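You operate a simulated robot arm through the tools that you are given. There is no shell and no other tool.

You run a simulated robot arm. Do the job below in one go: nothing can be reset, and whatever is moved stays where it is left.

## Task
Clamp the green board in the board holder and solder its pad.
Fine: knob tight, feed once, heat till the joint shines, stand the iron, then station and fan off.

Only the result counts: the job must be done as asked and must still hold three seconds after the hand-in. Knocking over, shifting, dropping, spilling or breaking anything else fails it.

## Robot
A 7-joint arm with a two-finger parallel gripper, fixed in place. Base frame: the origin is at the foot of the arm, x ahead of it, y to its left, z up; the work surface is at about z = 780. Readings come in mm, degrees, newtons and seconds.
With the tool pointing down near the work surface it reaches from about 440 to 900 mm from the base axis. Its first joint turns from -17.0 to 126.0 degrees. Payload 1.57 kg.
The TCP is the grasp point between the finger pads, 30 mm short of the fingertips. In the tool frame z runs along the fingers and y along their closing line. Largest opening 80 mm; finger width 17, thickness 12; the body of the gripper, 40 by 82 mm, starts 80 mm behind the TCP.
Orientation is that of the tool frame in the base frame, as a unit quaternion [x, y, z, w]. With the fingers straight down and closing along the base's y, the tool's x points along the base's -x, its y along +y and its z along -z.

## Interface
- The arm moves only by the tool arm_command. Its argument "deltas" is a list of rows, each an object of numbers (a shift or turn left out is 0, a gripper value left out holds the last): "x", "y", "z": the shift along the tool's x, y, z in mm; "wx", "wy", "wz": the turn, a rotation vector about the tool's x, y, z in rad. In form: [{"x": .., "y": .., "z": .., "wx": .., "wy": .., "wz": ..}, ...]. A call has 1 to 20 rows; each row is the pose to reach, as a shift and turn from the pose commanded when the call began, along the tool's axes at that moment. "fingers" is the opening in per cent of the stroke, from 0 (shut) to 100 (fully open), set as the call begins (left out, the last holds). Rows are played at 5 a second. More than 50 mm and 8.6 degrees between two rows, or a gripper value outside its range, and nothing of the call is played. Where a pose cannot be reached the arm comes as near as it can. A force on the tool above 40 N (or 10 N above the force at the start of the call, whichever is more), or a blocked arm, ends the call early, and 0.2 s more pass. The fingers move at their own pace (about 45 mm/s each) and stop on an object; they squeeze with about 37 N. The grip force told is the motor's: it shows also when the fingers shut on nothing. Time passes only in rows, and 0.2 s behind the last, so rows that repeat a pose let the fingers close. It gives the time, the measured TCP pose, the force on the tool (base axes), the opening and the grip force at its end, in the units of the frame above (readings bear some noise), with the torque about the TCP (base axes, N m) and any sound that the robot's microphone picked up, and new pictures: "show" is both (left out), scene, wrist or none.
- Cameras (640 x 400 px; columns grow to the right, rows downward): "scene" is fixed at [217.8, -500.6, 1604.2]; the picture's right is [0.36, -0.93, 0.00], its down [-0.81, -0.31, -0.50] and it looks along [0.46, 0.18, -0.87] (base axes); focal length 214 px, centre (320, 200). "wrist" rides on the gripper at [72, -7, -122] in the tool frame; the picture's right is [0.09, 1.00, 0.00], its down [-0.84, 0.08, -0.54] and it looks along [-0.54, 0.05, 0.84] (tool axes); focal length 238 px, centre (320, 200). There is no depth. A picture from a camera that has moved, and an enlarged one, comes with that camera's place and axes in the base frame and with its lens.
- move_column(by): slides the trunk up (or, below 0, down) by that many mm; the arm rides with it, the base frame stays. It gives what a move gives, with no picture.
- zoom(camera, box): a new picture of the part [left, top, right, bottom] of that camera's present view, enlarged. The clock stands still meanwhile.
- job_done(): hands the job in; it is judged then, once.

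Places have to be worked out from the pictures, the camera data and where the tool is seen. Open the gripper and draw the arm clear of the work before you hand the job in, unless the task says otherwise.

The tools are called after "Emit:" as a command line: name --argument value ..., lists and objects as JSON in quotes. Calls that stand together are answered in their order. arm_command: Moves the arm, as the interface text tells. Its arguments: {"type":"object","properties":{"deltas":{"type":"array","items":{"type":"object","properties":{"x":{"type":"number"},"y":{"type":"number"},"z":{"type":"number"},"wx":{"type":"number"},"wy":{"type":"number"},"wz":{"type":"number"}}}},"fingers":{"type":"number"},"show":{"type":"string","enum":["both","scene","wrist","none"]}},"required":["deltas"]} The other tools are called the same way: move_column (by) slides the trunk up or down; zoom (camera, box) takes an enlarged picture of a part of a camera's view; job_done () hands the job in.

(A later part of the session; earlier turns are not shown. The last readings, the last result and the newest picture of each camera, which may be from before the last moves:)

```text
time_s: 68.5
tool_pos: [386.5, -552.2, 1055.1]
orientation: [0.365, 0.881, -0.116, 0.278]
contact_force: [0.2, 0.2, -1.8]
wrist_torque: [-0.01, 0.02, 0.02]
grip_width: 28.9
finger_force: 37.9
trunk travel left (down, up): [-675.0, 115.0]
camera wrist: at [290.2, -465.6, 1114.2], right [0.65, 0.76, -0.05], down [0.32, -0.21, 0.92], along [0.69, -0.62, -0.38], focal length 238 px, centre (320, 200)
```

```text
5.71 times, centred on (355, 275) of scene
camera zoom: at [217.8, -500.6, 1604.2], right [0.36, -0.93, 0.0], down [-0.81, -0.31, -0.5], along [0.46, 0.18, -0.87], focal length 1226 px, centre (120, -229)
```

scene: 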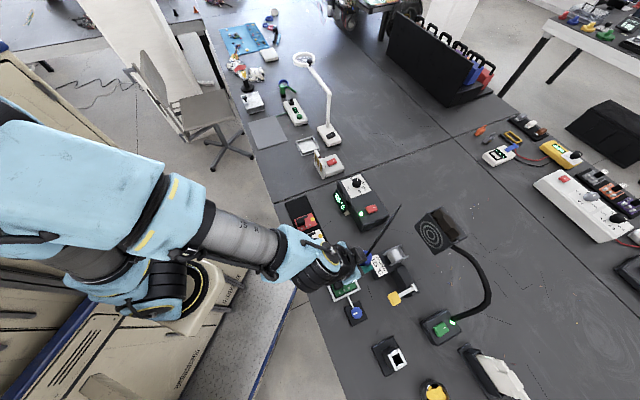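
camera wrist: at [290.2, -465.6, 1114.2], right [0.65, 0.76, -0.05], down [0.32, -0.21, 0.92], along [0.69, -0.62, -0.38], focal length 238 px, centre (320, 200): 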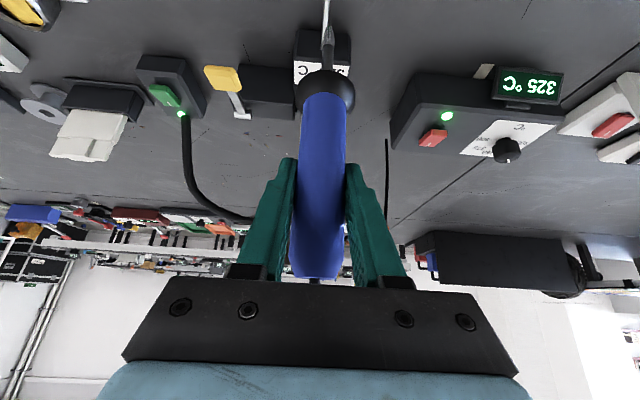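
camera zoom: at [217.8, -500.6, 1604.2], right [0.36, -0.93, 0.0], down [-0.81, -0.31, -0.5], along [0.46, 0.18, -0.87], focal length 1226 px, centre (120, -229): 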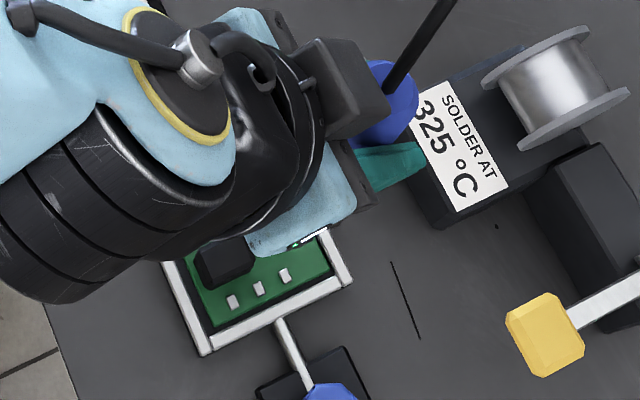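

Now I'm taking the iron back: reversing the exact commanded displacement to return above the stand tube.

Emit:
arm_command --deltas '[{"x": -0.5, "y": -35, "z": 0.5}, {"x": -1, "y": -78, "z": 1}, {"x": -1.7, "y": -122, "z": 1.8}, {"x": -2.4, "y": -165, "z": 2.5}, {"x": -3, "y": -208, "z": 3.2}, {"x": -3.4, "y": -246.6, "z": 3.6}, {"x": -3.4, "y": -246.6, "z": 3.6}, {"x": -3.4, "y": -246.6, "z": 3.6}]'

Emit:
zoom --camera "wrist" --box '[220, 0, 440, 150]'

Emit:
zoom --camera "scene" --box '[310, 240, 400, 310]'

Emit:
zoom --camera "scene" --box '[350, 320, 450, 400]'

```text
time_s: 70.3
tool_pos: [213.8, -734.9, 1055.4]
orientation: [0.365, 0.881, -0.116, 0.278]
contact_force: [-0.3, 0.1, -1.6]
wrist_torque: [-0.01, -0.01, 0.02]
grip_width: 29.0
finger_force: 37.4
trunk travel left (down, up): [-675.0, 115.0]
camera wrist: at [117.4, -648.6, 1114.6], right [0.65, 0.76, -0.05], down [0.32, -0.21, 0.92], along [0.69, -0.62, -0.38], focal length 238 px, centre (320, 200)
```

scene: 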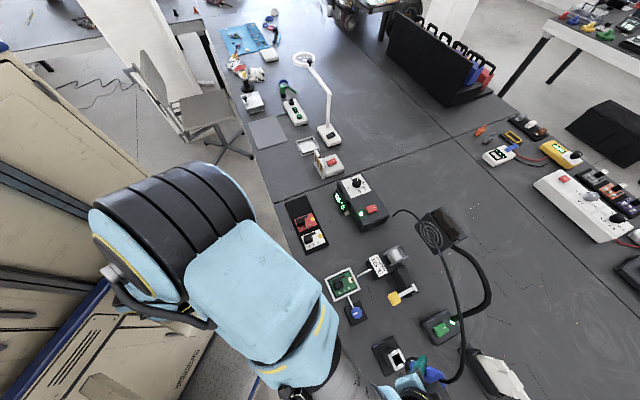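
wrist: 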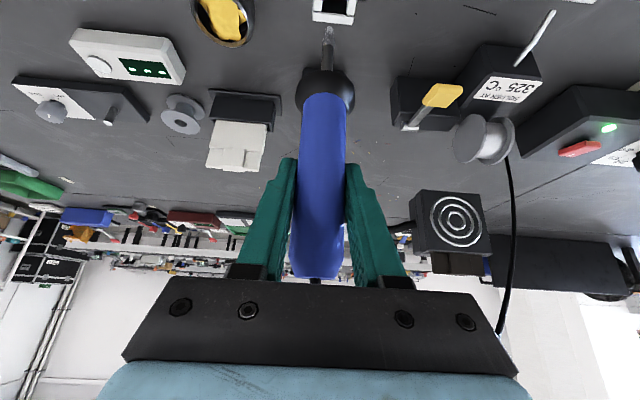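

```text
2.67 times, centred on (330, 75) of wrist
camera zoom: at [117.4, -648.6, 1114.6], right [0.65, 0.76, -0.05], down [0.32, -0.21, 0.92], along [0.69, -0.62, -0.38], focal length 636 px, centre (293, 533)
```

zoom: 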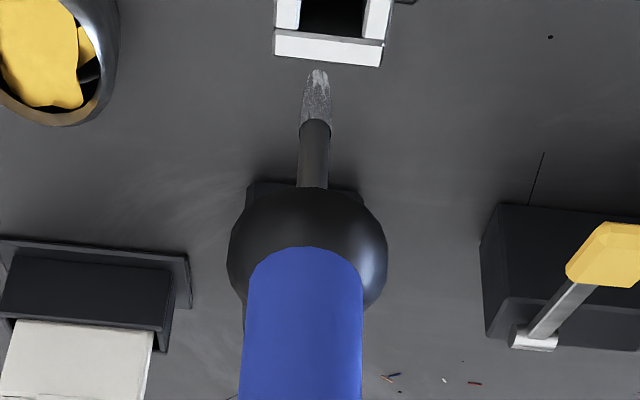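

```text
5.71 times, centred on (355, 275) of scene
camera zoom: at [217.8, -500.6, 1604.2], right [0.36, -0.93, 0.0], down [-0.81, -0.31, -0.5], along [0.46, 0.18, -0.87], focal length 1226 px, centre (120, -229)
```

zoom: 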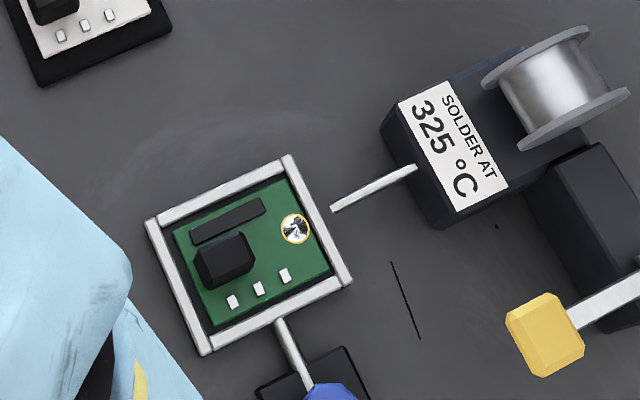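

```text
5.00 times, centred on (400, 360) of scene
camera zoom: at [217.8, -500.6, 1604.2], right [0.36, -0.93, 0.0], down [-0.81, -0.31, -0.5], along [0.46, 0.18, -0.87], focal length 1072 px, centre (-80, -600)
```

zoom: 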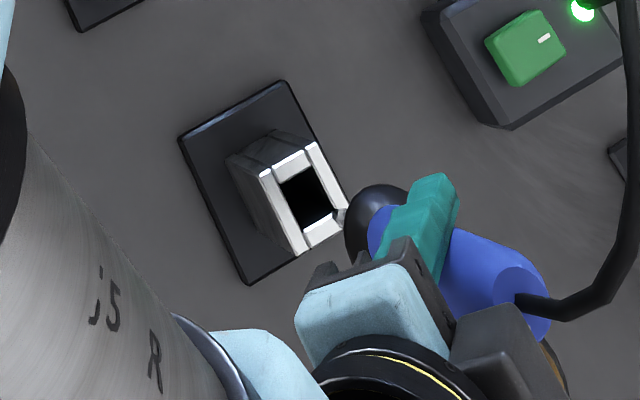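

The joint is bright and the wire has separated. Compared with the lift-out view, the tube is about 2.5 mm off to one side. I'll correct that and lower partway, watching the forces.

Emit:
arm_command --deltas '[{"x": 0.6, "y": 2.5, "z": -0.4}, {"x": 9.2, "y": 2.5, "z": 11.9}, {"x": 17.9, "y": 2.5, "z": 24.1}, {"x": 17.9, "y": 2.5, "z": 24.1}, {"x": 17.9, "y": 2.5, "z": 24.1}]'

Emit:
zoom --camera "wrist" --box '[260, 0, 400, 90]'

Emit:
zoom --camera "scene" --box '[350, 320, 450, 400]'

```text
time_s: 71.5
tool_pos: [213.9, -729.0, 1025.4]
orientation: [0.365, 0.881, -0.115, 0.279]
contact_force: [-0.4, -0.3, -1.9]
wrist_torque: [-0.02, -0.03, 0.03]
grip_width: 29.3
finger_force: 36.7
trunk travel left (down, up): [-675.0, 115.0]
camera wrist: at [118.2, -642.7, 1083.8], right [0.65, 0.76, -0.05], down [0.32, -0.21, 0.92], along [0.69, -0.62, -0.38], focal length 238 px, centre (320, 200)
```

scene: 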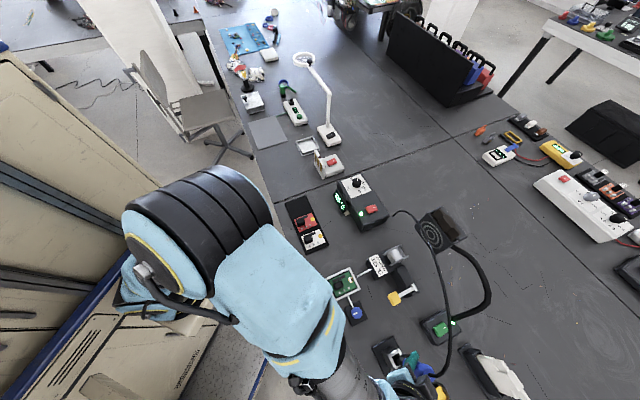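
wrist: 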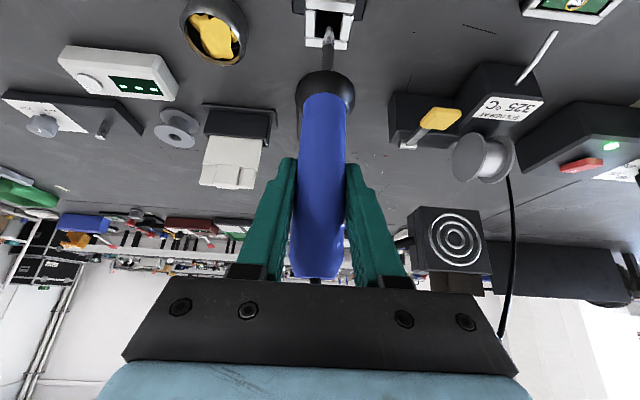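

```text
4.44 times, centred on (330, 45) of wrist
camera zoom: at [118.2, -642.7, 1083.8], right [0.65, 0.76, -0.05], down [0.32, -0.21, 0.92], along [0.69, -0.62, -0.38], focal length 1059 px, centre (276, 889)
```

zoom: 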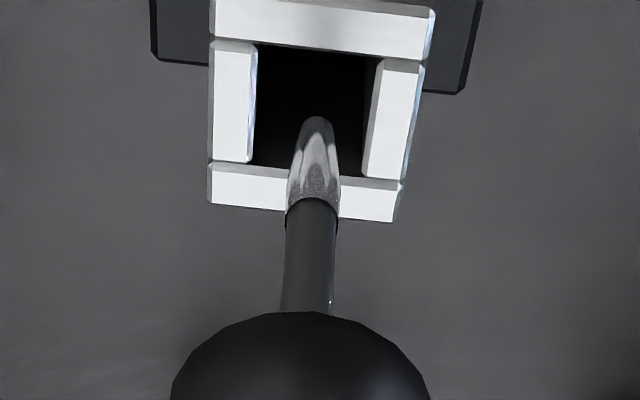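

```text
5.00 times, centred on (400, 360) of scene
camera zoom: at [217.8, -500.6, 1604.2], right [0.36, -0.93, 0.0], down [-0.81, -0.31, -0.5], along [0.46, 0.18, -0.87], focal length 1072 px, centre (-80, -600)
```

zoom: 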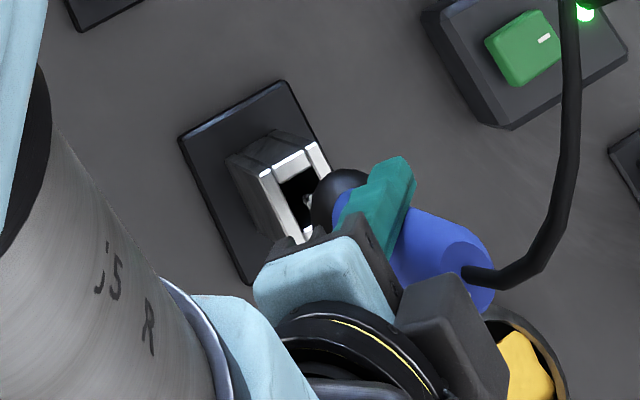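

The tip is centred over the tube opening. I'm lowering it straight in.

Emit:
arm_command --deltas '[{"x": 8.6, "z": 12.3}, {"x": 17.3, "z": 24.5}, {"x": 25.9, "z": 36.8}, {"x": 34.6, "z": 49}, {"x": 40.3, "z": 57.2}, {"x": 40.3, "z": 57.2}]'

Emit:
zoom --camera "wrist" --box '[260, 0, 400, 110]'

Emit:
zoom --camera "scene" --box '[350, 320, 450, 400]'

```text
time_s: 72.9
tool_pos: [215.7, -728.6, 956.0]
orientation: [0.365, 0.881, -0.116, 0.278]
contact_force: [-0.3, 0.1, -2.2]
wrist_torque: [0.02, 0.02, 0.01]
grip_width: 29.1
finger_force: 36.9
trunk travel left (down, up): [-675.0, 115.0]
camera wrist: at [118.8, -642.0, 1013.5], right [0.65, 0.76, -0.05], down [0.32, -0.21, 0.92], along [0.69, -0.62, -0.38], focal length 238 px, centre (320, 200)
```

scene: 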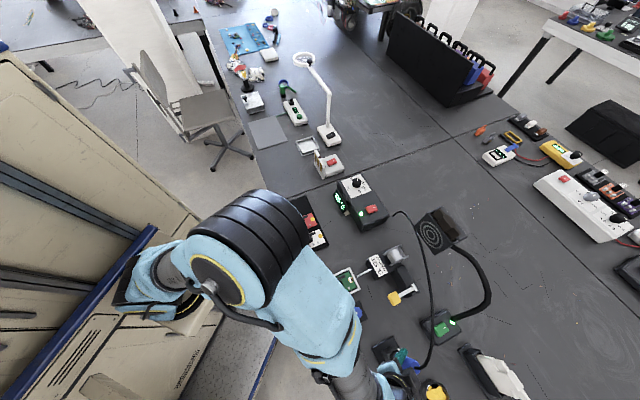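
wrist: 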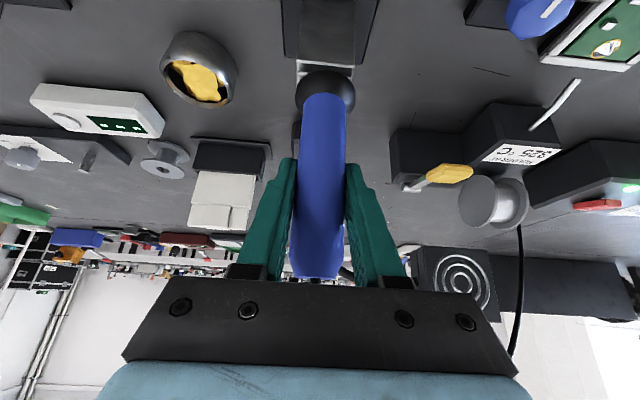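

```text
3.64 times, centred on (330, 55) of wrist
camera zoom: at [118.8, -642.0, 1013.5], right [0.65, 0.76, -0.05], down [0.32, -0.21, 0.92], along [0.69, -0.62, -0.38], focal length 867 px, centre (284, 727)
```

zoom: 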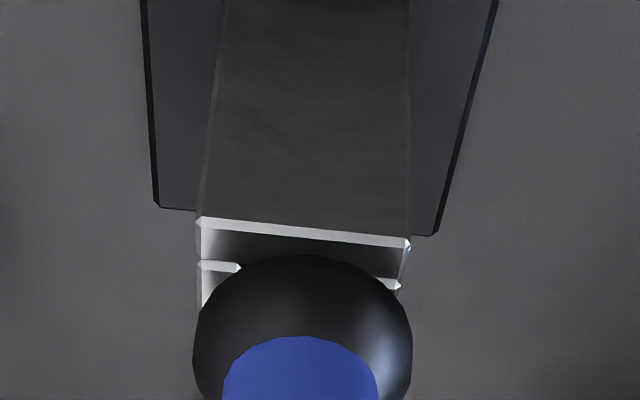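

```text
5.00 times, centred on (400, 360) of scene
camera zoom: at [217.8, -500.6, 1604.2], right [0.36, -0.93, 0.0], down [-0.81, -0.31, -0.5], along [0.46, 0.18, -0.87], focal length 1072 px, centre (-80, -600)
```

zoom: 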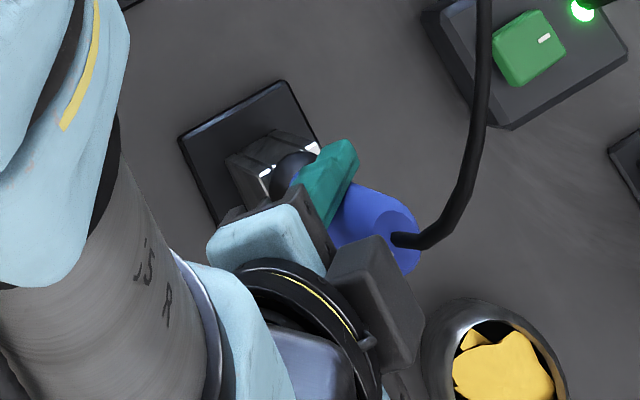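

It's inserted with no side load. Lowering the last ~11 mm until the collar seats.

Emit:
arm_command --deltas '[{"x": 2.3, "z": 3.3}, {"x": 4.0, "z": 5.7}, {"x": 5.2, "z": 7.4}, {"x": 5.8, "z": 8.2}, {"x": 6.3, "z": 9.0}, {"x": 6.3, "z": 9.0}]' --show "wrist"

Emit:
zoom --camera "wrist" --box '[260, 0, 400, 110]'

```text
time_s: 74.3
tool_pos: [215.2, -728.7, 945.6]
orientation: [0.364, 0.881, -0.117, 0.28]
contact_force: [-0.9, 6.2, 16.0]
wrist_torque: [0.57, -0.17, 0.06]
grip_width: 29.2
finger_force: 37.2
trunk travel left (down, up): [-675.0, 115.0]
camera wrist: at [119.3, -642.4, 1003.6], right [0.65, 0.76, -0.06], down [0.32, -0.21, 0.93], along [0.69, -0.62, -0.38], focal length 238 px, centre (320, 200)
```

wrist: 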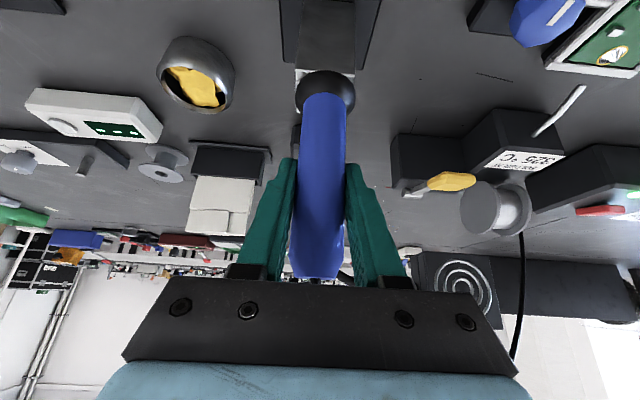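

```text
3.64 times, centred on (330, 55) of wrist
camera zoom: at [119.3, -642.4, 1003.6], right [0.65, 0.76, -0.06], down [0.32, -0.21, 0.93], along [0.69, -0.62, -0.38], focal length 867 px, centre (284, 727)
```

zoom: 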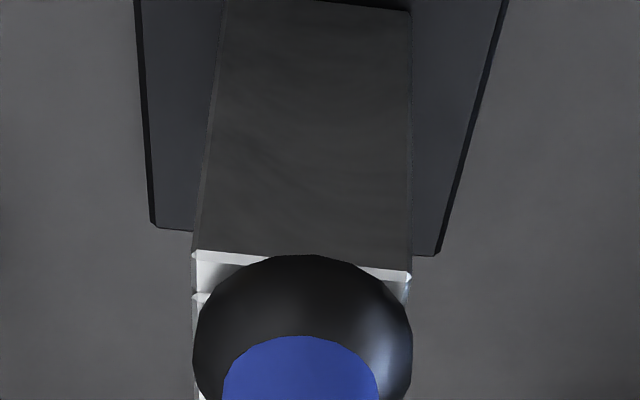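

The collar has seated (about 18 N of contact at the same height as at pick-up). I'll ease the load and open the fingers.

Emit:
arm_command --deltas '[{"x": -0.4, "z": -0.6}, {"x": -0.4, "z": -0.6}]' --show "none"

Emit:
arm_command --deltas '[{"z": 0}, {"z": 0}, {"z": 0}, {"z": 0}, {"z": 0}]' --fingers 100 --show "wrist"

Emit:
zoom --camera "wrist" --box '[240, 0, 400, 110]'

```text
time_s: 74.9
tool_pos: [215.0, -728.4, 946.2]
orientation: [0.364, 0.881, -0.116, 0.279]
contact_force: [2.6, 1.7, 14.2]
wrist_torque: [0.21, -0.54, 0.05]
grip_width: 29.0
finger_force: 37.5
trunk travel left (down, up): [-675.0, 115.0]
```

```text
time_s: 76.1
tool_pos: [214.3, -728.7, 944.5]
orientation: [0.365, 0.881, -0.116, 0.278]
contact_force: [-0.4, 0.1, -0.7]
wrist_torque: [0.0, -0.02, 0.02]
grip_width: 79.9
finger_force: 0.1
trunk travel left (down, up): [-675.0, 115.0]
camera wrist: at [118.9, -643.0, 1003.1], right [0.65, 0.76, -0.05], down [0.32, -0.21, 0.92], along [0.69, -0.62, -0.38], focal length 238 px, centre (320, 200)
```

wrist: 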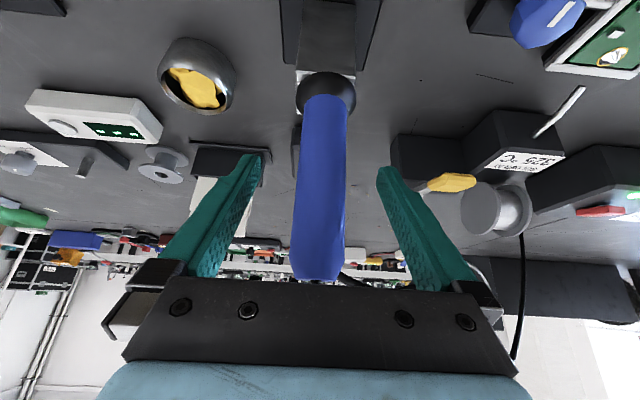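

```text
3.64 times, centred on (320, 55) of wrist
camera zoom: at [118.9, -643.0, 1003.1], right [0.65, 0.76, -0.05], down [0.32, -0.21, 0.92], along [0.69, -0.62, -0.38], focal length 867 px, centre (320, 727)
```

zoom: 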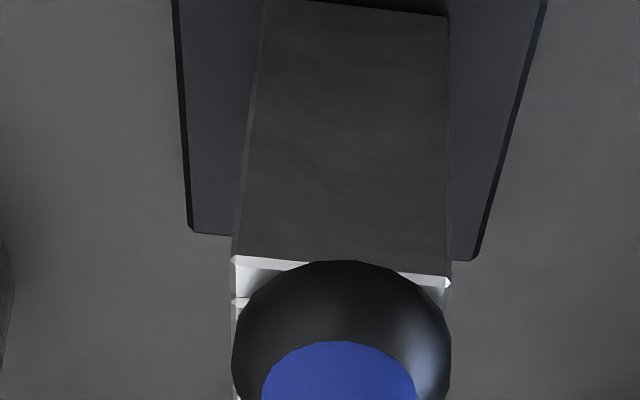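

The iron stands freely in the tube. I'm backing off horizontally so the handle passes out between the fingers.

Emit:
arm_command --deltas '[{"x": 16.3, "z": -11.5}, {"x": 40.9, "z": -28.8}, {"x": 69.4, "z": -49}, {"x": 89.9, "z": -63.4}, {"x": 89.9, "z": -63.4}]'

Emit:
zoom --camera "scene" --box '[340, 300, 480, 400]'

Emit:
zoom --camera "wrist" --box '[100, 80, 260, 200]'

```text
time_s: 77.3
tool_pos: [135.5, -650.0, 944.4]
orientation: [0.365, 0.881, -0.117, 0.278]
contact_force: [1.1, 0.8, -0.1]
wrist_torque: [-0.01, 0.01, -0.02]
grip_width: 79.9
finger_force: 0.1
trunk travel left (down, up): [-675.0, 115.0]
camera wrist: at [39.9, -564.3, 1003.5], right [0.65, 0.76, -0.05], down [0.32, -0.21, 0.92], along [0.69, -0.62, -0.38], focal length 238 px, centre (320, 200)
```

scene: 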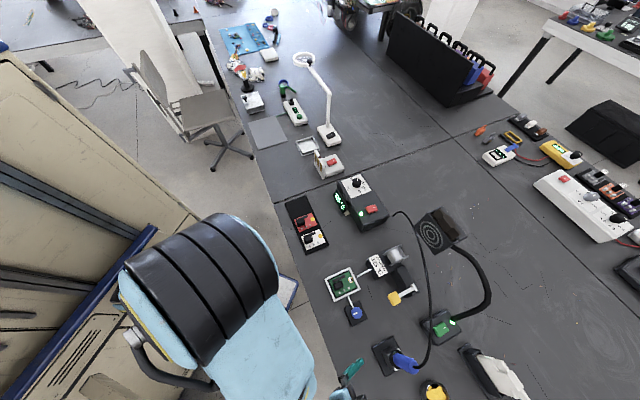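
wrist: 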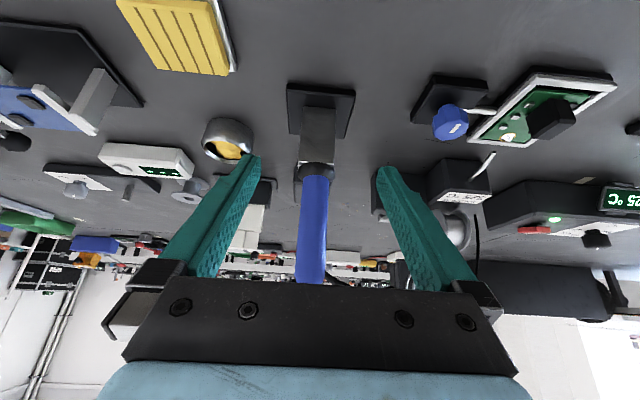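

```text
4.00 times, centred on (410, 350) of scene
camera zoom: at [217.8, -500.6, 1604.2], right [0.36, -0.93, 0.0], down [-0.81, -0.31, -0.5], along [0.46, 0.18, -0.87], focal length 858 px, centre (-40, -400)
```

zoom: 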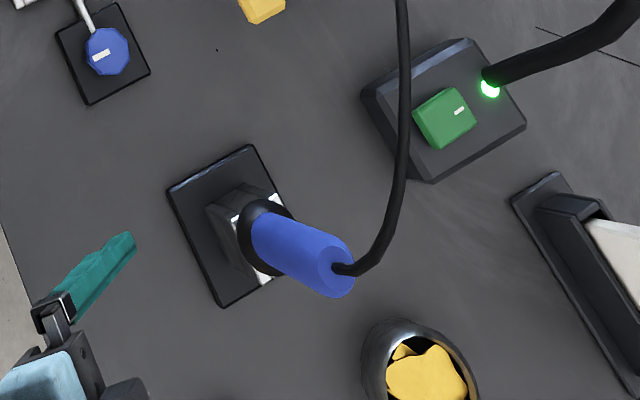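

```text
3.33 times, centred on (180, 140) of wrist
camera zoom: at [39.9, -564.3, 1003.5], right [0.65, 0.76, -0.05], down [0.32, -0.21, 0.92], along [0.69, -0.62, -0.38], focal length 794 px, centre (787, 400)
```

zoom: 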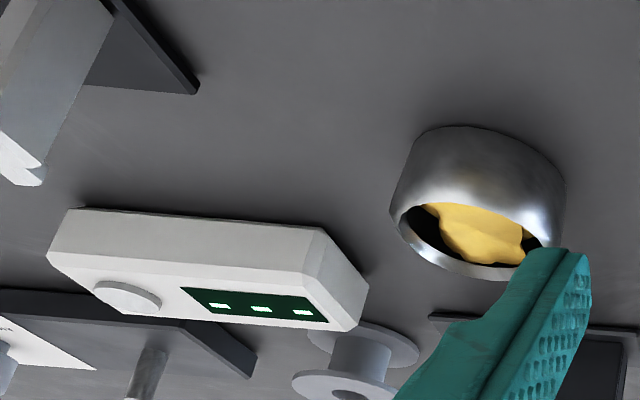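

The iron is standing as it was. Next is the station's red rocker near (662,-550). I'll travel along the bench at this height, fingers closing, to get a close look at the switch.

Emit:
arm_command --deltas '[{"y": 30, "z": -5}, {"y": 74, "z": -10}, {"y": 118, "z": -10}, {"y": 162, "z": -10}, {"y": 206, "z": -10}, {"y": 250, "z": -10}, {"y": 294, "z": -10}, {"y": 338, "z": -10}, {"y": 382, "z": -10}, {"y": 420, "z": -10}, {"y": 442, "z": -10}, {"y": 442, "z": -10}]' --fingers 0 --show "none"

Emit:
arm_command --deltas '[{"x": -32.7, "z": 23}, {"x": -65.4, "z": 46}, {"x": -98, "z": 69}, {"x": -122.5, "z": 86.4}, {"x": -122.5, "z": 86.4}]'

Emit:
zoom --camera "wrist" --box '[220, 60, 420, 200]'

```text
time_s: 79.9
tool_pos: [506.2, -363.3, 963.9]
orientation: [0.366, 0.88, -0.117, 0.278]
contact_force: [-0.6, -0.3, -1.0]
wrist_torque: [0.01, -0.02, 0.01]
grip_width: 0.2
finger_force: 21.3
out of reach, approached as far as the arm can: row 5, 6, 7, 8, 9, 10, 11, 12
trunk travel left (down, up): [-675.0, 115.0]
```

```text
time_s: 81.1
tool_pos: [608.6, -474.2, 961.2]
orientation: [0.366, 0.881, -0.116, 0.278]
contact_force: [0.5, 0.5, 0.2]
wrist_torque: [0.01, 0.02, 0.02]
grip_width: 0.0
finger_force: 21.1
trunk travel left (down, up): [-675.0, 115.0]
camera wrist: at [513.3, -387.9, 1019.1], right [0.65, 0.76, -0.05], down [0.32, -0.21, 0.92], along [0.69, -0.62, -0.38], focal length 238 px, centre (320, 200)
```

scene: 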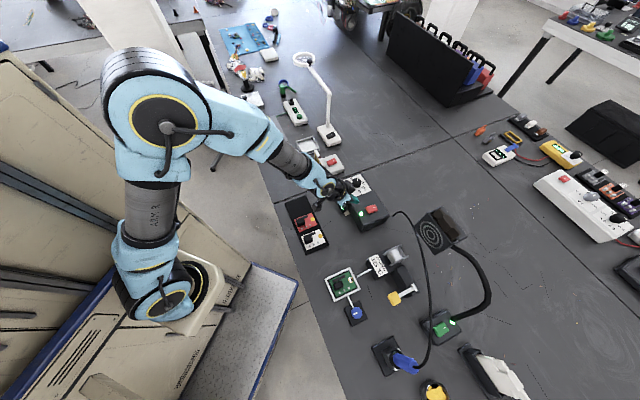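
wrist: 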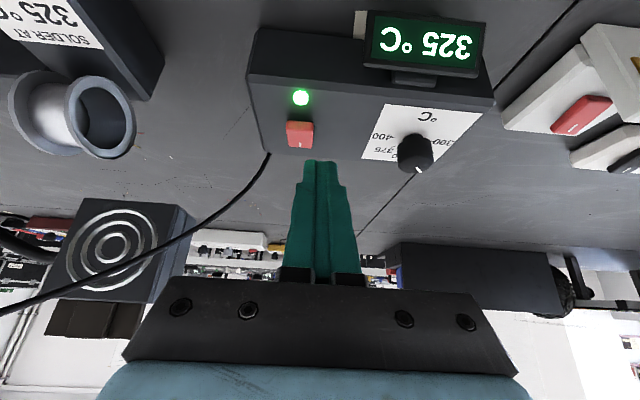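

```text
2.86 times, centred on (320, 130) of wrist
camera zoom: at [513.3, -387.9, 1019.1], right [0.65, 0.76, -0.05], down [0.32, -0.21, 0.92], along [0.69, -0.62, -0.38], focal length 681 px, centre (320, 400)
```

zoom: 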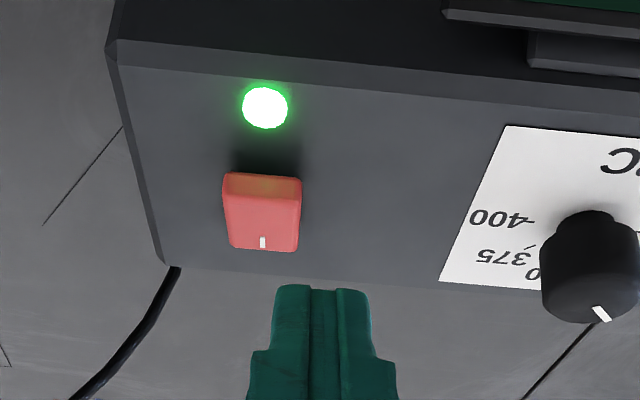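

The rocker's mark ("|", on) is at the far end, and its robot-side end stands raised, so pressing that near end should switch it off. The near end is around f≈838 mm out (about (645,-540,862)). I'll bring the closed fingertips over it first.

Emit:
arm_command --deltas '[{"x": -12, "y": -8, "z": 20}, {"x": -22, "y": -16, "z": 45}, {"x": -24, "y": -21.5, "z": 65}, {"x": -14.9, "y": -21.5, "z": 77.7}, {"x": -14.9, "y": -21.5, "z": 77.7}, {"x": -14.9, "y": -21.5, "z": 77.7}]' --show "wrist"

Emit:
zoom --camera "wrist" --box '[240, 80, 400, 200]'

```text
time_s: 82.5
tool_pos: [633.2, -529.7, 906.2]
orientation: [0.365, 0.88, -0.117, 0.279]
contact_force: [-0.3, -0.5, -0.2]
wrist_torque: [0.01, 0.02, 0.02]
grip_width: 0.0
finger_force: 21.5
trunk travel left (down, up): [-675.0, 115.0]
camera wrist: at [537.5, -443.4, 963.4], right [0.65, 0.76, -0.05], down [0.32, -0.21, 0.92], along [0.69, -0.62, -0.38], focal length 238 px, centre (320, 200)
```

wrist: 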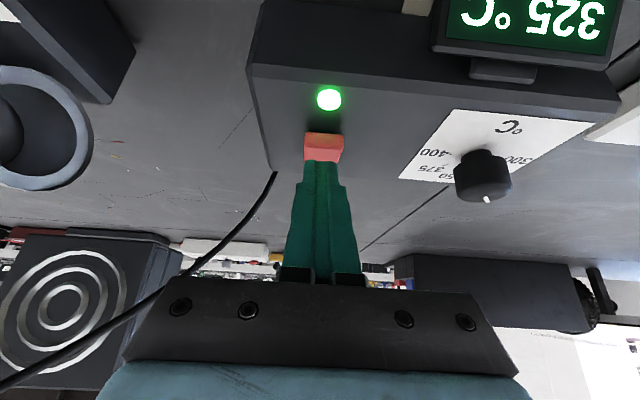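

```text
3.33 times, centred on (320, 140) of wrist
camera zoom: at [537.5, -443.4, 963.4], right [0.65, 0.76, -0.05], down [0.32, -0.21, 0.92], along [0.69, -0.62, -0.38], focal length 794 px, centre (320, 400)
```

zoom: 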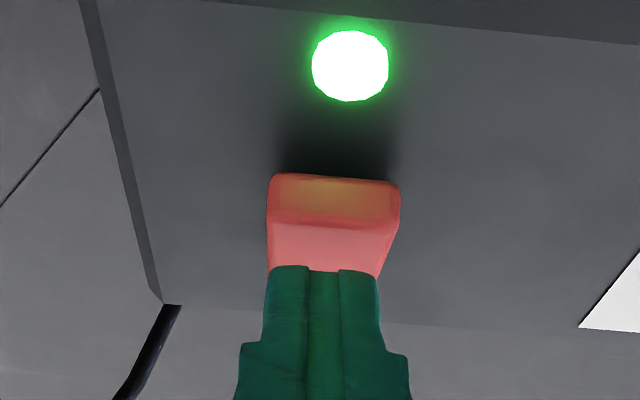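

The tips are over the switch. I'll shift 6 mm forward and 2.7 mm sideways so they bear on the near end, then press down gently and watch the LED.

Emit:
arm_command --deltas '[{"x": -4.9, "y": 2.7, "z": 3.5}, {"x": -2.0, "y": 2.7, "z": 7.5}, {"x": 0.3, "y": 2.7, "z": 10.8}, {"x": 2.0, "y": 2.7, "z": 13.3}, {"x": 3.7, "y": 2.7, "z": 15.7}, {"x": 3.7, "y": 2.7, "z": 15.7}]' --show "wrist"

Emit:
zoom --camera "wrist" --box '[240, 60, 400, 180]'

```text
time_s: 83.9
tool_pos: [640.2, -531.0, 891.8]
orientation: [0.365, 0.881, -0.117, 0.277]
contact_force: [-0.3, -0.2, -0.8]
wrist_torque: [0.01, -0.01, 0.01]
grip_width: 0.4
finger_force: 20.9
trunk travel left (down, up): [-675.0, 115.0]
camera wrist: at [544.0, -444.9, 950.2], right [0.65, 0.76, -0.05], down [0.32, -0.21, 0.92], along [0.69, -0.62, -0.38], focal length 238 px, centre (320, 200)
```

wrist: 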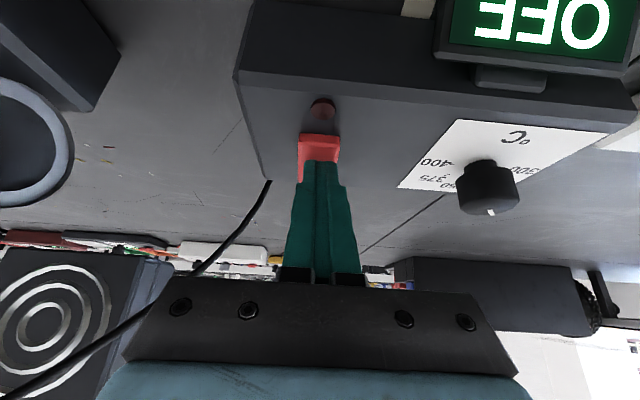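

```text
3.33 times, centred on (320, 120) of wrist
camera zoom: at [544.0, -444.9, 950.2], right [0.65, 0.76, -0.05], down [0.32, -0.21, 0.92], along [0.69, -0.62, -0.38], focal length 794 px, centre (320, 467)
```

zoom: 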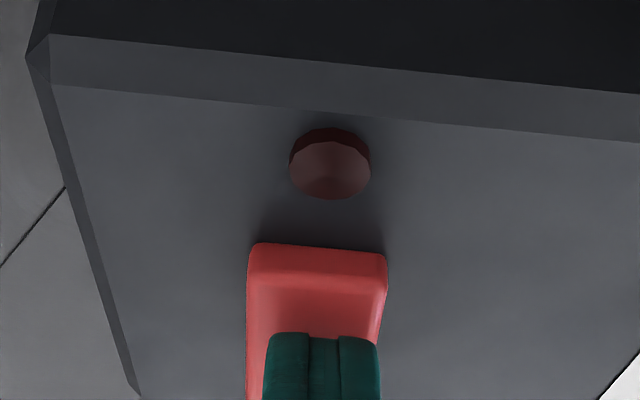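

The display reads OFF and the LED is dark. I'm lifting straight off the switch and checking that it stays.

Emit:
arm_command --deltas '[{"x": -11.5, "z": -16.3}, {"x": -29, "z": -41}, {"x": -46, "z": -65}, {"x": -46, "z": -65}]' --show "wrist"

Emit:
arm_command --deltas '[{"x": 33, "z": -23}, {"x": 66, "z": -46}, {"x": 98, "z": -69}, {"x": 130, "z": -92}, {"x": 163, "z": -115}, {"x": 163, "z": -115}]'

Emit:
zoom --camera "scene" --box '[320, 160, 440, 260]'

Emit:
zoom --camera "scene" --box '[400, 290, 480, 360]'

```text
time_s: 84.9
tool_pos: [640.0, -530.8, 969.6]
orientation: [0.365, 0.881, -0.116, 0.279]
contact_force: [-1.0, -0.4, -0.3]
wrist_torque: [-0.01, 0.01, -0.01]
grip_width: 0.0
finger_force: 20.8
trunk travel left (down, up): [-675.0, 115.0]
camera wrist: at [543.8, -444.2, 1027.8], right [0.65, 0.76, -0.05], down [0.32, -0.21, 0.92], along [0.69, -0.62, -0.38], focal length 238 px, centre (320, 200)
```

wrist: 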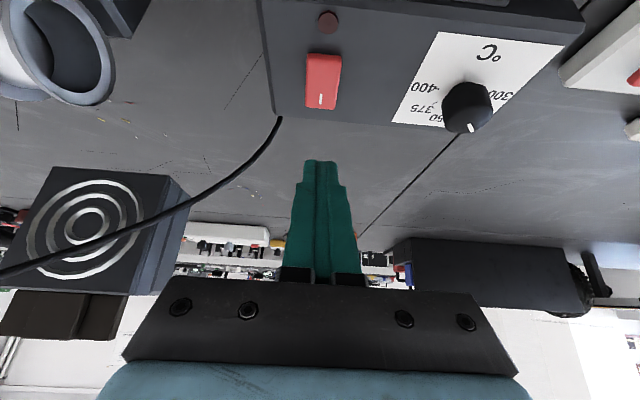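

```text
time_s: 86.3
tool_pos: [497.7, -388.3, 972.7]
orientation: [0.365, 0.881, -0.116, 0.278]
contact_force: [-0.5, 0.7, -0.6]
wrist_torque: [-0.01, -0.02, 0.0]
grip_width: 0.1
finger_force: 21.5
trunk travel left (down, up): [-675.0, 115.0]
camera wrist: at [401.8, -302.7, 1030.4], right [0.65, 0.76, -0.05], down [0.32, -0.21, 0.92], along [0.69, -0.62, -0.38], focal length 238 px, centre (320, 200)
```

scene: 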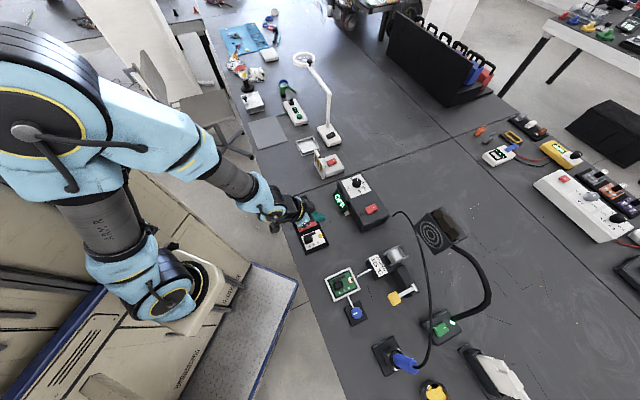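
wrist: 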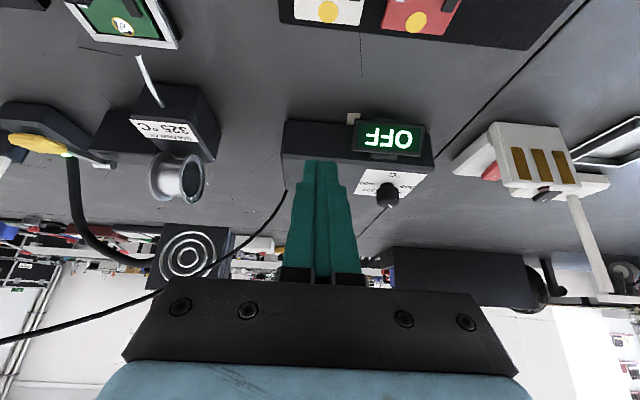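

```text
4.00 times, centred on (380, 210) of scene
camera zoom: at [217.8, -500.6, 1604.2], right [0.36, -0.93, 0.0], down [-0.81, -0.31, -0.5], along [0.46, 0.18, -0.87], focal length 858 px, centre (80, 160)
```

zoom: 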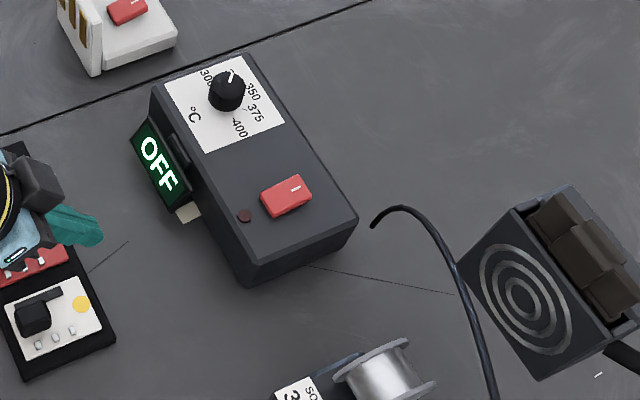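

```text
5.71 times, centred on (440, 325) of scene
camera zoom: at [217.8, -500.6, 1604.2], right [0.36, -0.93, 0.0], down [-0.81, -0.31, -0.5], along [0.46, 0.18, -0.87], focal length 1226 px, centre (-366, -514)
```

zoom: 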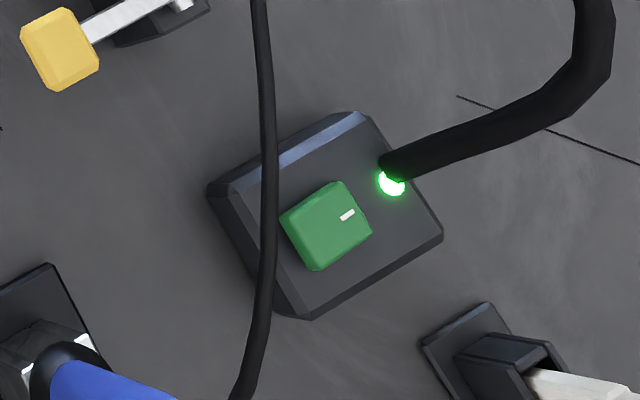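

The station is off (display OFF, lamp dark). The fan's green rocker is near (339,-853,833), directly behind the iron handle along the bench normal. To keep clear of the handle, the lever and the cable, I'll approach between handle and lever: yaw -72°, tool tilted about 50° so it passes under the cable.

Emit:
arm_command --deltas '[{"x": -2.8, "y": -38.7, "z": 0.4, "wx": 0.0356, "wy": -0.0286, "wz": 0.0386}, {"x": -5.6, "y": -77.4, "z": 0.7, "wx": 0.0711, "wy": -0.0571, "wz": 0.0772}, {"x": -8.5, "y": -116.1, "z": 1.1, "wx": 0.1067, "wy": -0.0857, "wz": 0.1158}, {"x": -11.3, "y": -154.8, "z": 1.4, "wx": 0.1423, "wy": -0.1142, "wz": 0.1544}, {"x": -14.1, "y": -193.4, "z": 1.8, "wx": 0.1779, "wy": -0.1428, "wz": 0.1929}, {"x": -16.9, "y": -232.1, "z": 2.1, "wx": 0.2135, "wy": -0.1713, "wz": 0.2315}, {"x": -19.8, "y": -270.8, "z": 2.5, "wx": 0.249, "wy": -0.1999, "wz": 0.2701}, {"x": -22.6, "y": -309.5, "z": 2.8, "wx": 0.2846, "wy": -0.2284, "wz": 0.3087}, {"x": -25.4, "y": -348.2, "z": 3.2, "wx": 0.3202, "wy": -0.257, "wz": 0.3473}, {"x": -25.4, "y": -348.2, "z": 3.2, "wx": 0.3202, "wy": -0.257, "wz": 0.3473}]'

Emit:
zoom --camera "wrist" --box '[220, 80, 420, 220]'

```text
time_s: 88.5
tool_pos: [267.1, -652.4, 983.1]
orientation: [0.532, 0.733, -0.25, 0.343]
contact_force: [-0.5, 0.0, 0.4]
wrist_torque: [-0.04, -0.02, 0.01]
grip_width: 0.0
finger_force: 21.4
trunk travel left (down, up): [-675.0, 115.0]
camera wrist: at [216.3, -520.9, 1007.3], right [0.93, 0.36, -0.07], down [0.11, -0.09, 0.99], along [0.35, -0.93, -0.12], focal length 238 px, centre (320, 200)
```

scene: 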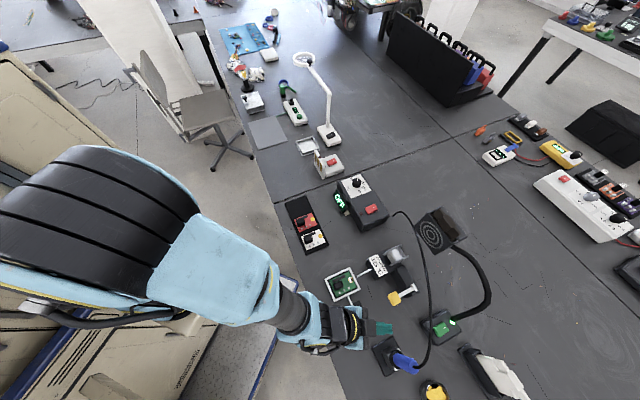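
wrist: 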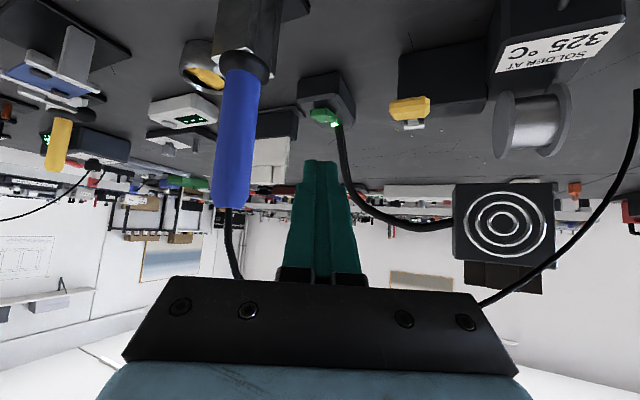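

```text
2.86 times, centred on (320, 150) of wrist
camera zoom: at [216.3, -520.9, 1007.3], right [0.93, 0.36, -0.07], down [0.11, -0.09, 0.99], along [0.35, -0.93, -0.12], focal length 681 px, centre (320, 343)
```

zoom: 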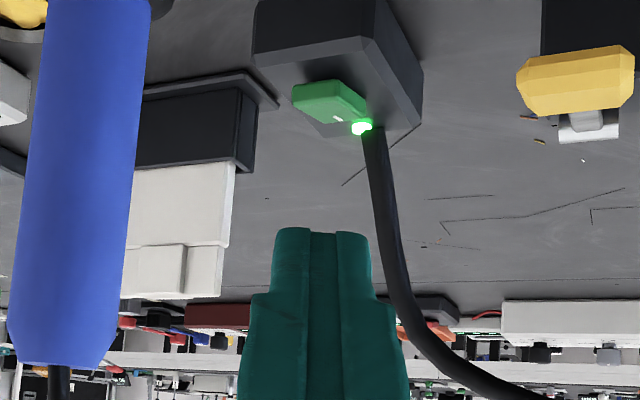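

This view shows the route is clear between the handle (left) and the lever (right). The switch is at about (336,-851,833). I'm advancing and lowering partway to see the rocker up close.

Emit:
arm_command --deltas '[{"x": -5, "y": 0.5, "z": 36}, {"x": -9, "y": 0.9, "z": 72}, {"x": -12, "y": 0.9, "z": 108}, {"x": -15.4, "y": 0.9, "z": 142}, {"x": -15.4, "y": 0.9, "z": 142}]'

Emit:
zoom --camera "wrist" --box '[240, 80, 420, 200]'

Emit:
zoom --camera "scene" --box '[360, 280, 480, 390]'

```text
time_s: 89.7
tool_pos: [305.5, -766.8, 905.8]
orientation: [0.531, 0.734, -0.249, 0.343]
contact_force: [0.5, 0.4, 0.9]
wrist_torque: [-0.01, 0.0, 0.01]
grip_width: 0.4
finger_force: 21.0
trunk travel left (down, up): [-675.0, 115.0]
camera wrist: at [256.5, -636.0, 929.4], right [0.93, 0.36, -0.07], down [0.11, -0.09, 0.99], along [0.35, -0.93, -0.12], focal length 238 px, centre (320, 200)
```

scene: 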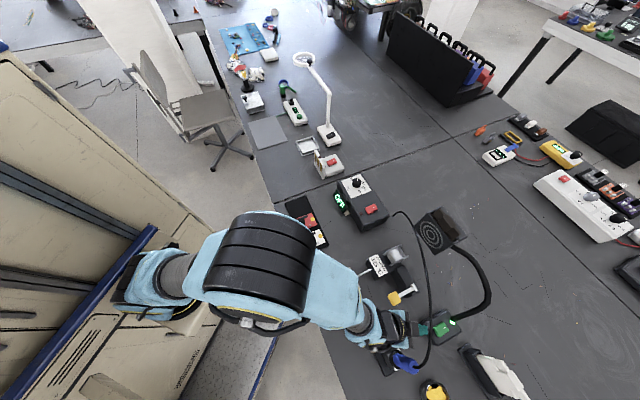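
wrist: 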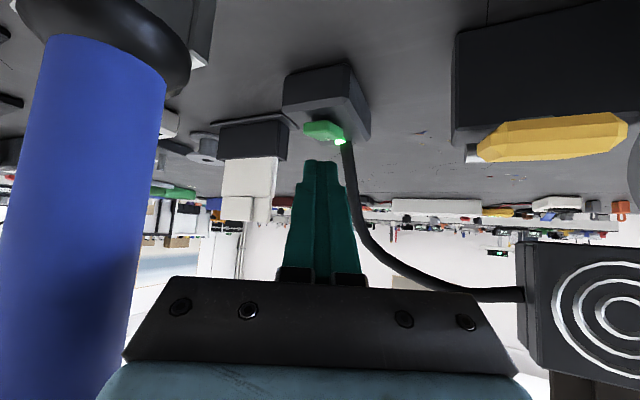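

```text
3.33 times, centred on (330, 140) of wrist
camera zoom: at [256.5, -636.0, 929.4], right [0.93, 0.36, -0.07], down [0.11, -0.09, 0.99], along [0.35, -0.93, -0.12], focal length 794 px, centre (287, 400)
```

zoom: 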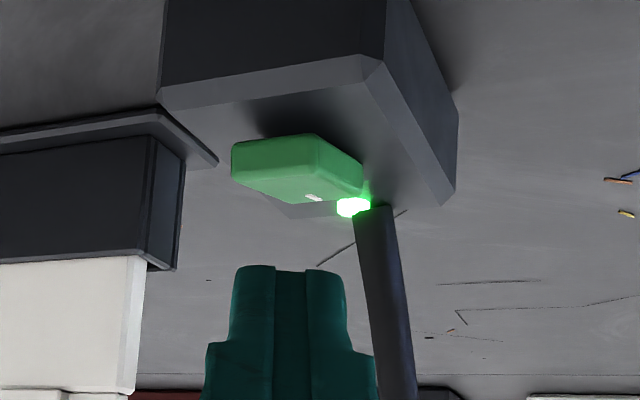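

```text
3.64 times, centred on (420, 335) of scene
camera zoom: at [217.8, -500.6, 1604.2], right [0.36, -0.93, 0.0], down [-0.81, -0.31, -0.5], along [0.46, 0.18, -0.87], focal length 780 px, centre (-44, -291)
```

zoom: 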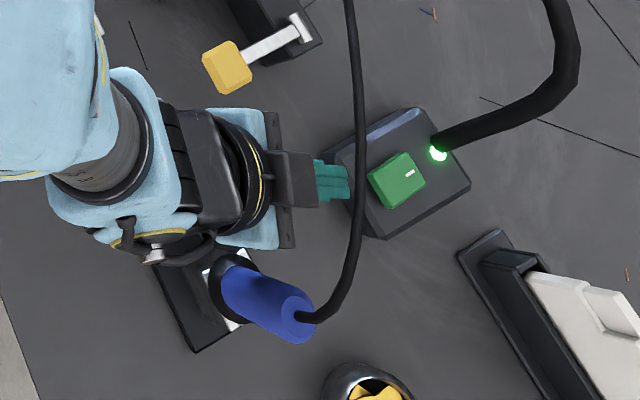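

The rocker's near end is the raised one, with the mark at the far end near the lamp. I'm advancing 65 mm to just above that near end.

Emit:
arm_command --deltas '[{"x": -10, "z": 22}, {"x": -20, "z": 44}, {"x": -22.4, "z": 66}, {"x": -22.4, "z": 66}, {"x": -22.4, "z": 66}]'

Emit:
zoom --camera "wrist" --box '[240, 80, 420, 200]'

Emit:
zoom --camera "scene" --box '[380, 290, 480, 380]'

```text
time_s: 90.9
tool_pos: [325.7, -827.4, 880.3]
orientation: [0.532, 0.733, -0.248, 0.343]
contact_force: [-0.4, -0.5, -0.4]
wrist_torque: [-0.01, -0.02, -0.02]
grip_width: 0.0
finger_force: 21.2
trunk travel left (down, up): [-675.0, 115.0]
camera wrist: at [275.0, -696.9, 903.5], right [0.93, 0.36, -0.07], down [0.11, -0.09, 0.99], along [0.35, -0.93, -0.12], focal length 238 px, centre (320, 200)
```

scene: 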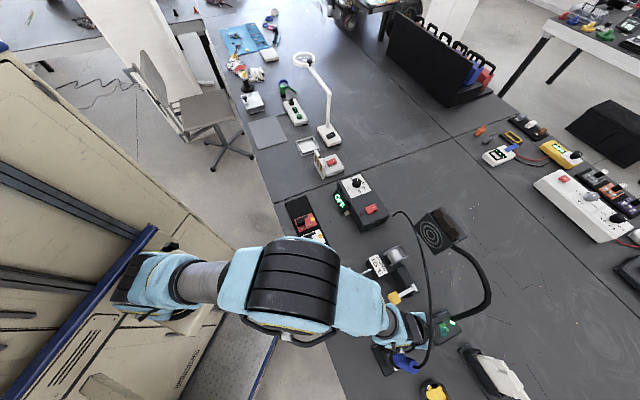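
wrist: 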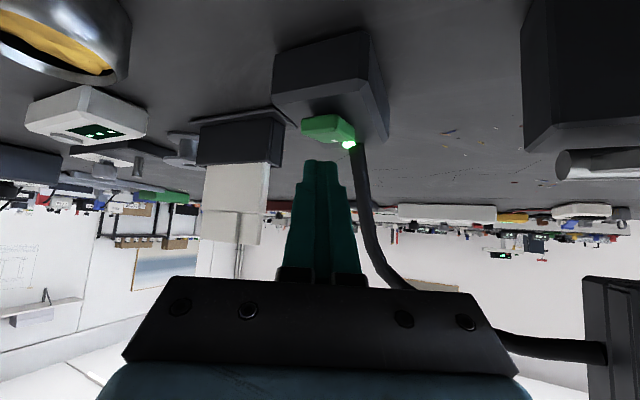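

```text
3.33 times, centred on (330, 140) of wrist
camera zoom: at [275.0, -696.9, 903.5], right [0.93, 0.36, -0.07], down [0.11, -0.09, 0.99], along [0.35, -0.93, -0.12], focal length 794 px, centre (287, 400)
```

zoom: 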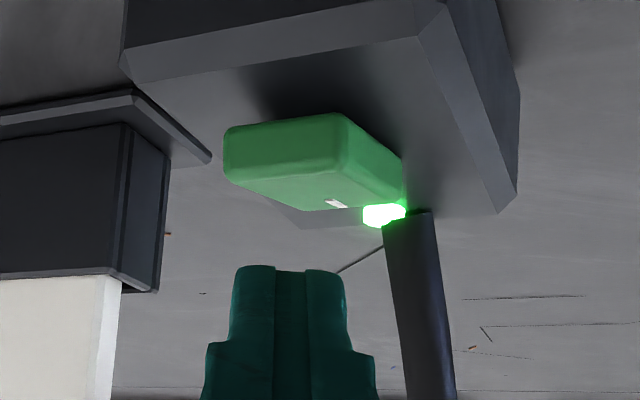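

```text
4.44 times, centred on (430, 335) of scene
camera zoom: at [217.8, -500.6, 1604.2], right [0.36, -0.93, 0.0], down [-0.81, -0.31, -0.5], along [0.46, 0.18, -0.87], focal length 953 px, centre (-169, -400)
```

zoom: 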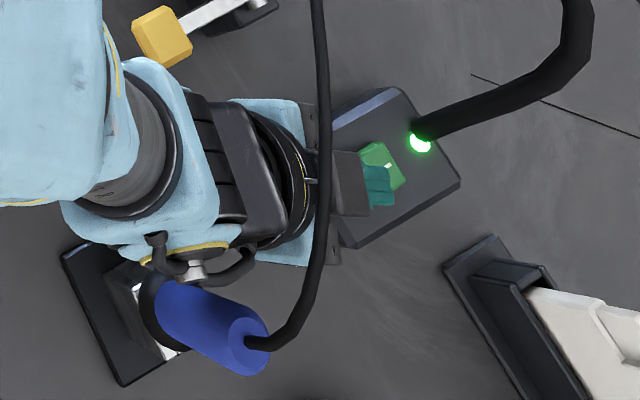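

The fingertips sit above the near half of the rocker. I'm pressing straight down about 20 mm in small steps and watching the lamp.

Emit:
arm_command --deltas '[{"x": 6.2, "z": 5.1}, {"x": 10, "z": 8.3}, {"x": 13.1, "z": 10.9}, {"x": 15.4, "z": 12.8}, {"x": 15.4, "z": 12.8}]' --show "wrist"

Emit:
zoom --camera "wrist" --box '[240, 80, 420, 200]'

Emit:
zoom --camera "scene" --box '[380, 290, 480, 380]'

```text
time_s: 92.1
tool_pos: [326.0, -826.0, 859.0]
orientation: [0.532, 0.733, -0.249, 0.343]
contact_force: [0.4, 1.0, -0.3]
wrist_torque: [-0.01, 0.04, 0.0]
grip_width: 0.0
finger_force: 21.4
trunk travel left (down, up): [-675.0, 115.0]
camera wrist: at [275.9, -695.9, 882.2], right [0.93, 0.36, -0.07], down [0.11, -0.09, 0.99], along [0.35, -0.93, -0.12], focal length 238 px, centre (320, 200)
```

wrist: 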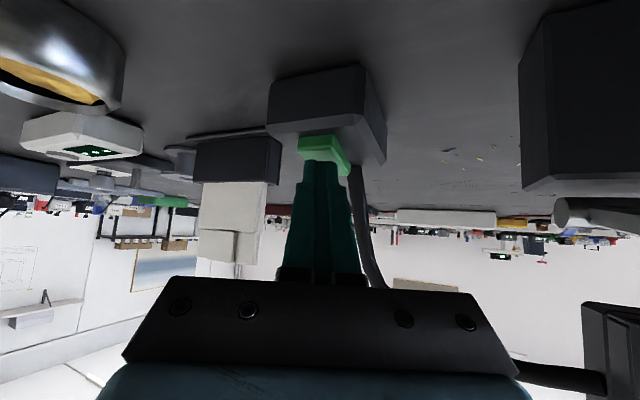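

```text
3.33 times, centred on (330, 140) of wrist
camera zoom: at [275.9, -695.9, 882.2], right [0.93, 0.36, -0.07], down [0.11, -0.09, 0.99], along [0.35, -0.93, -0.12], focal length 794 px, centre (287, 400)
```

zoom: 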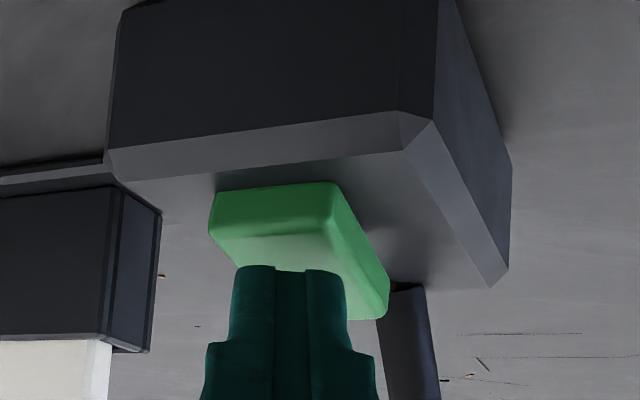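

```text
4.44 times, centred on (430, 335) of scene
camera zoom: at [217.8, -500.6, 1604.2], right [0.36, -0.93, 0.0], down [-0.81, -0.31, -0.5], along [0.46, 0.18, -0.87], focal length 953 px, centre (-169, -400)
```

zoom: 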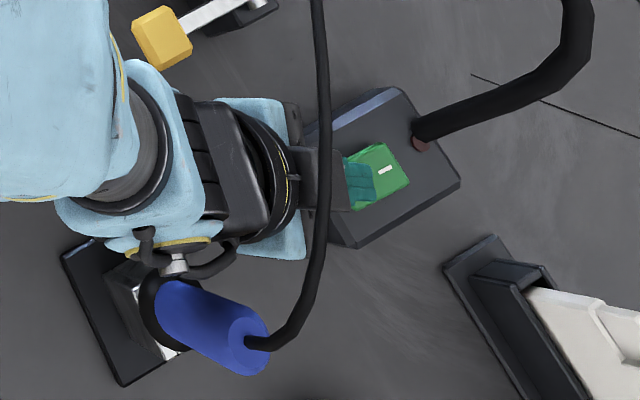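

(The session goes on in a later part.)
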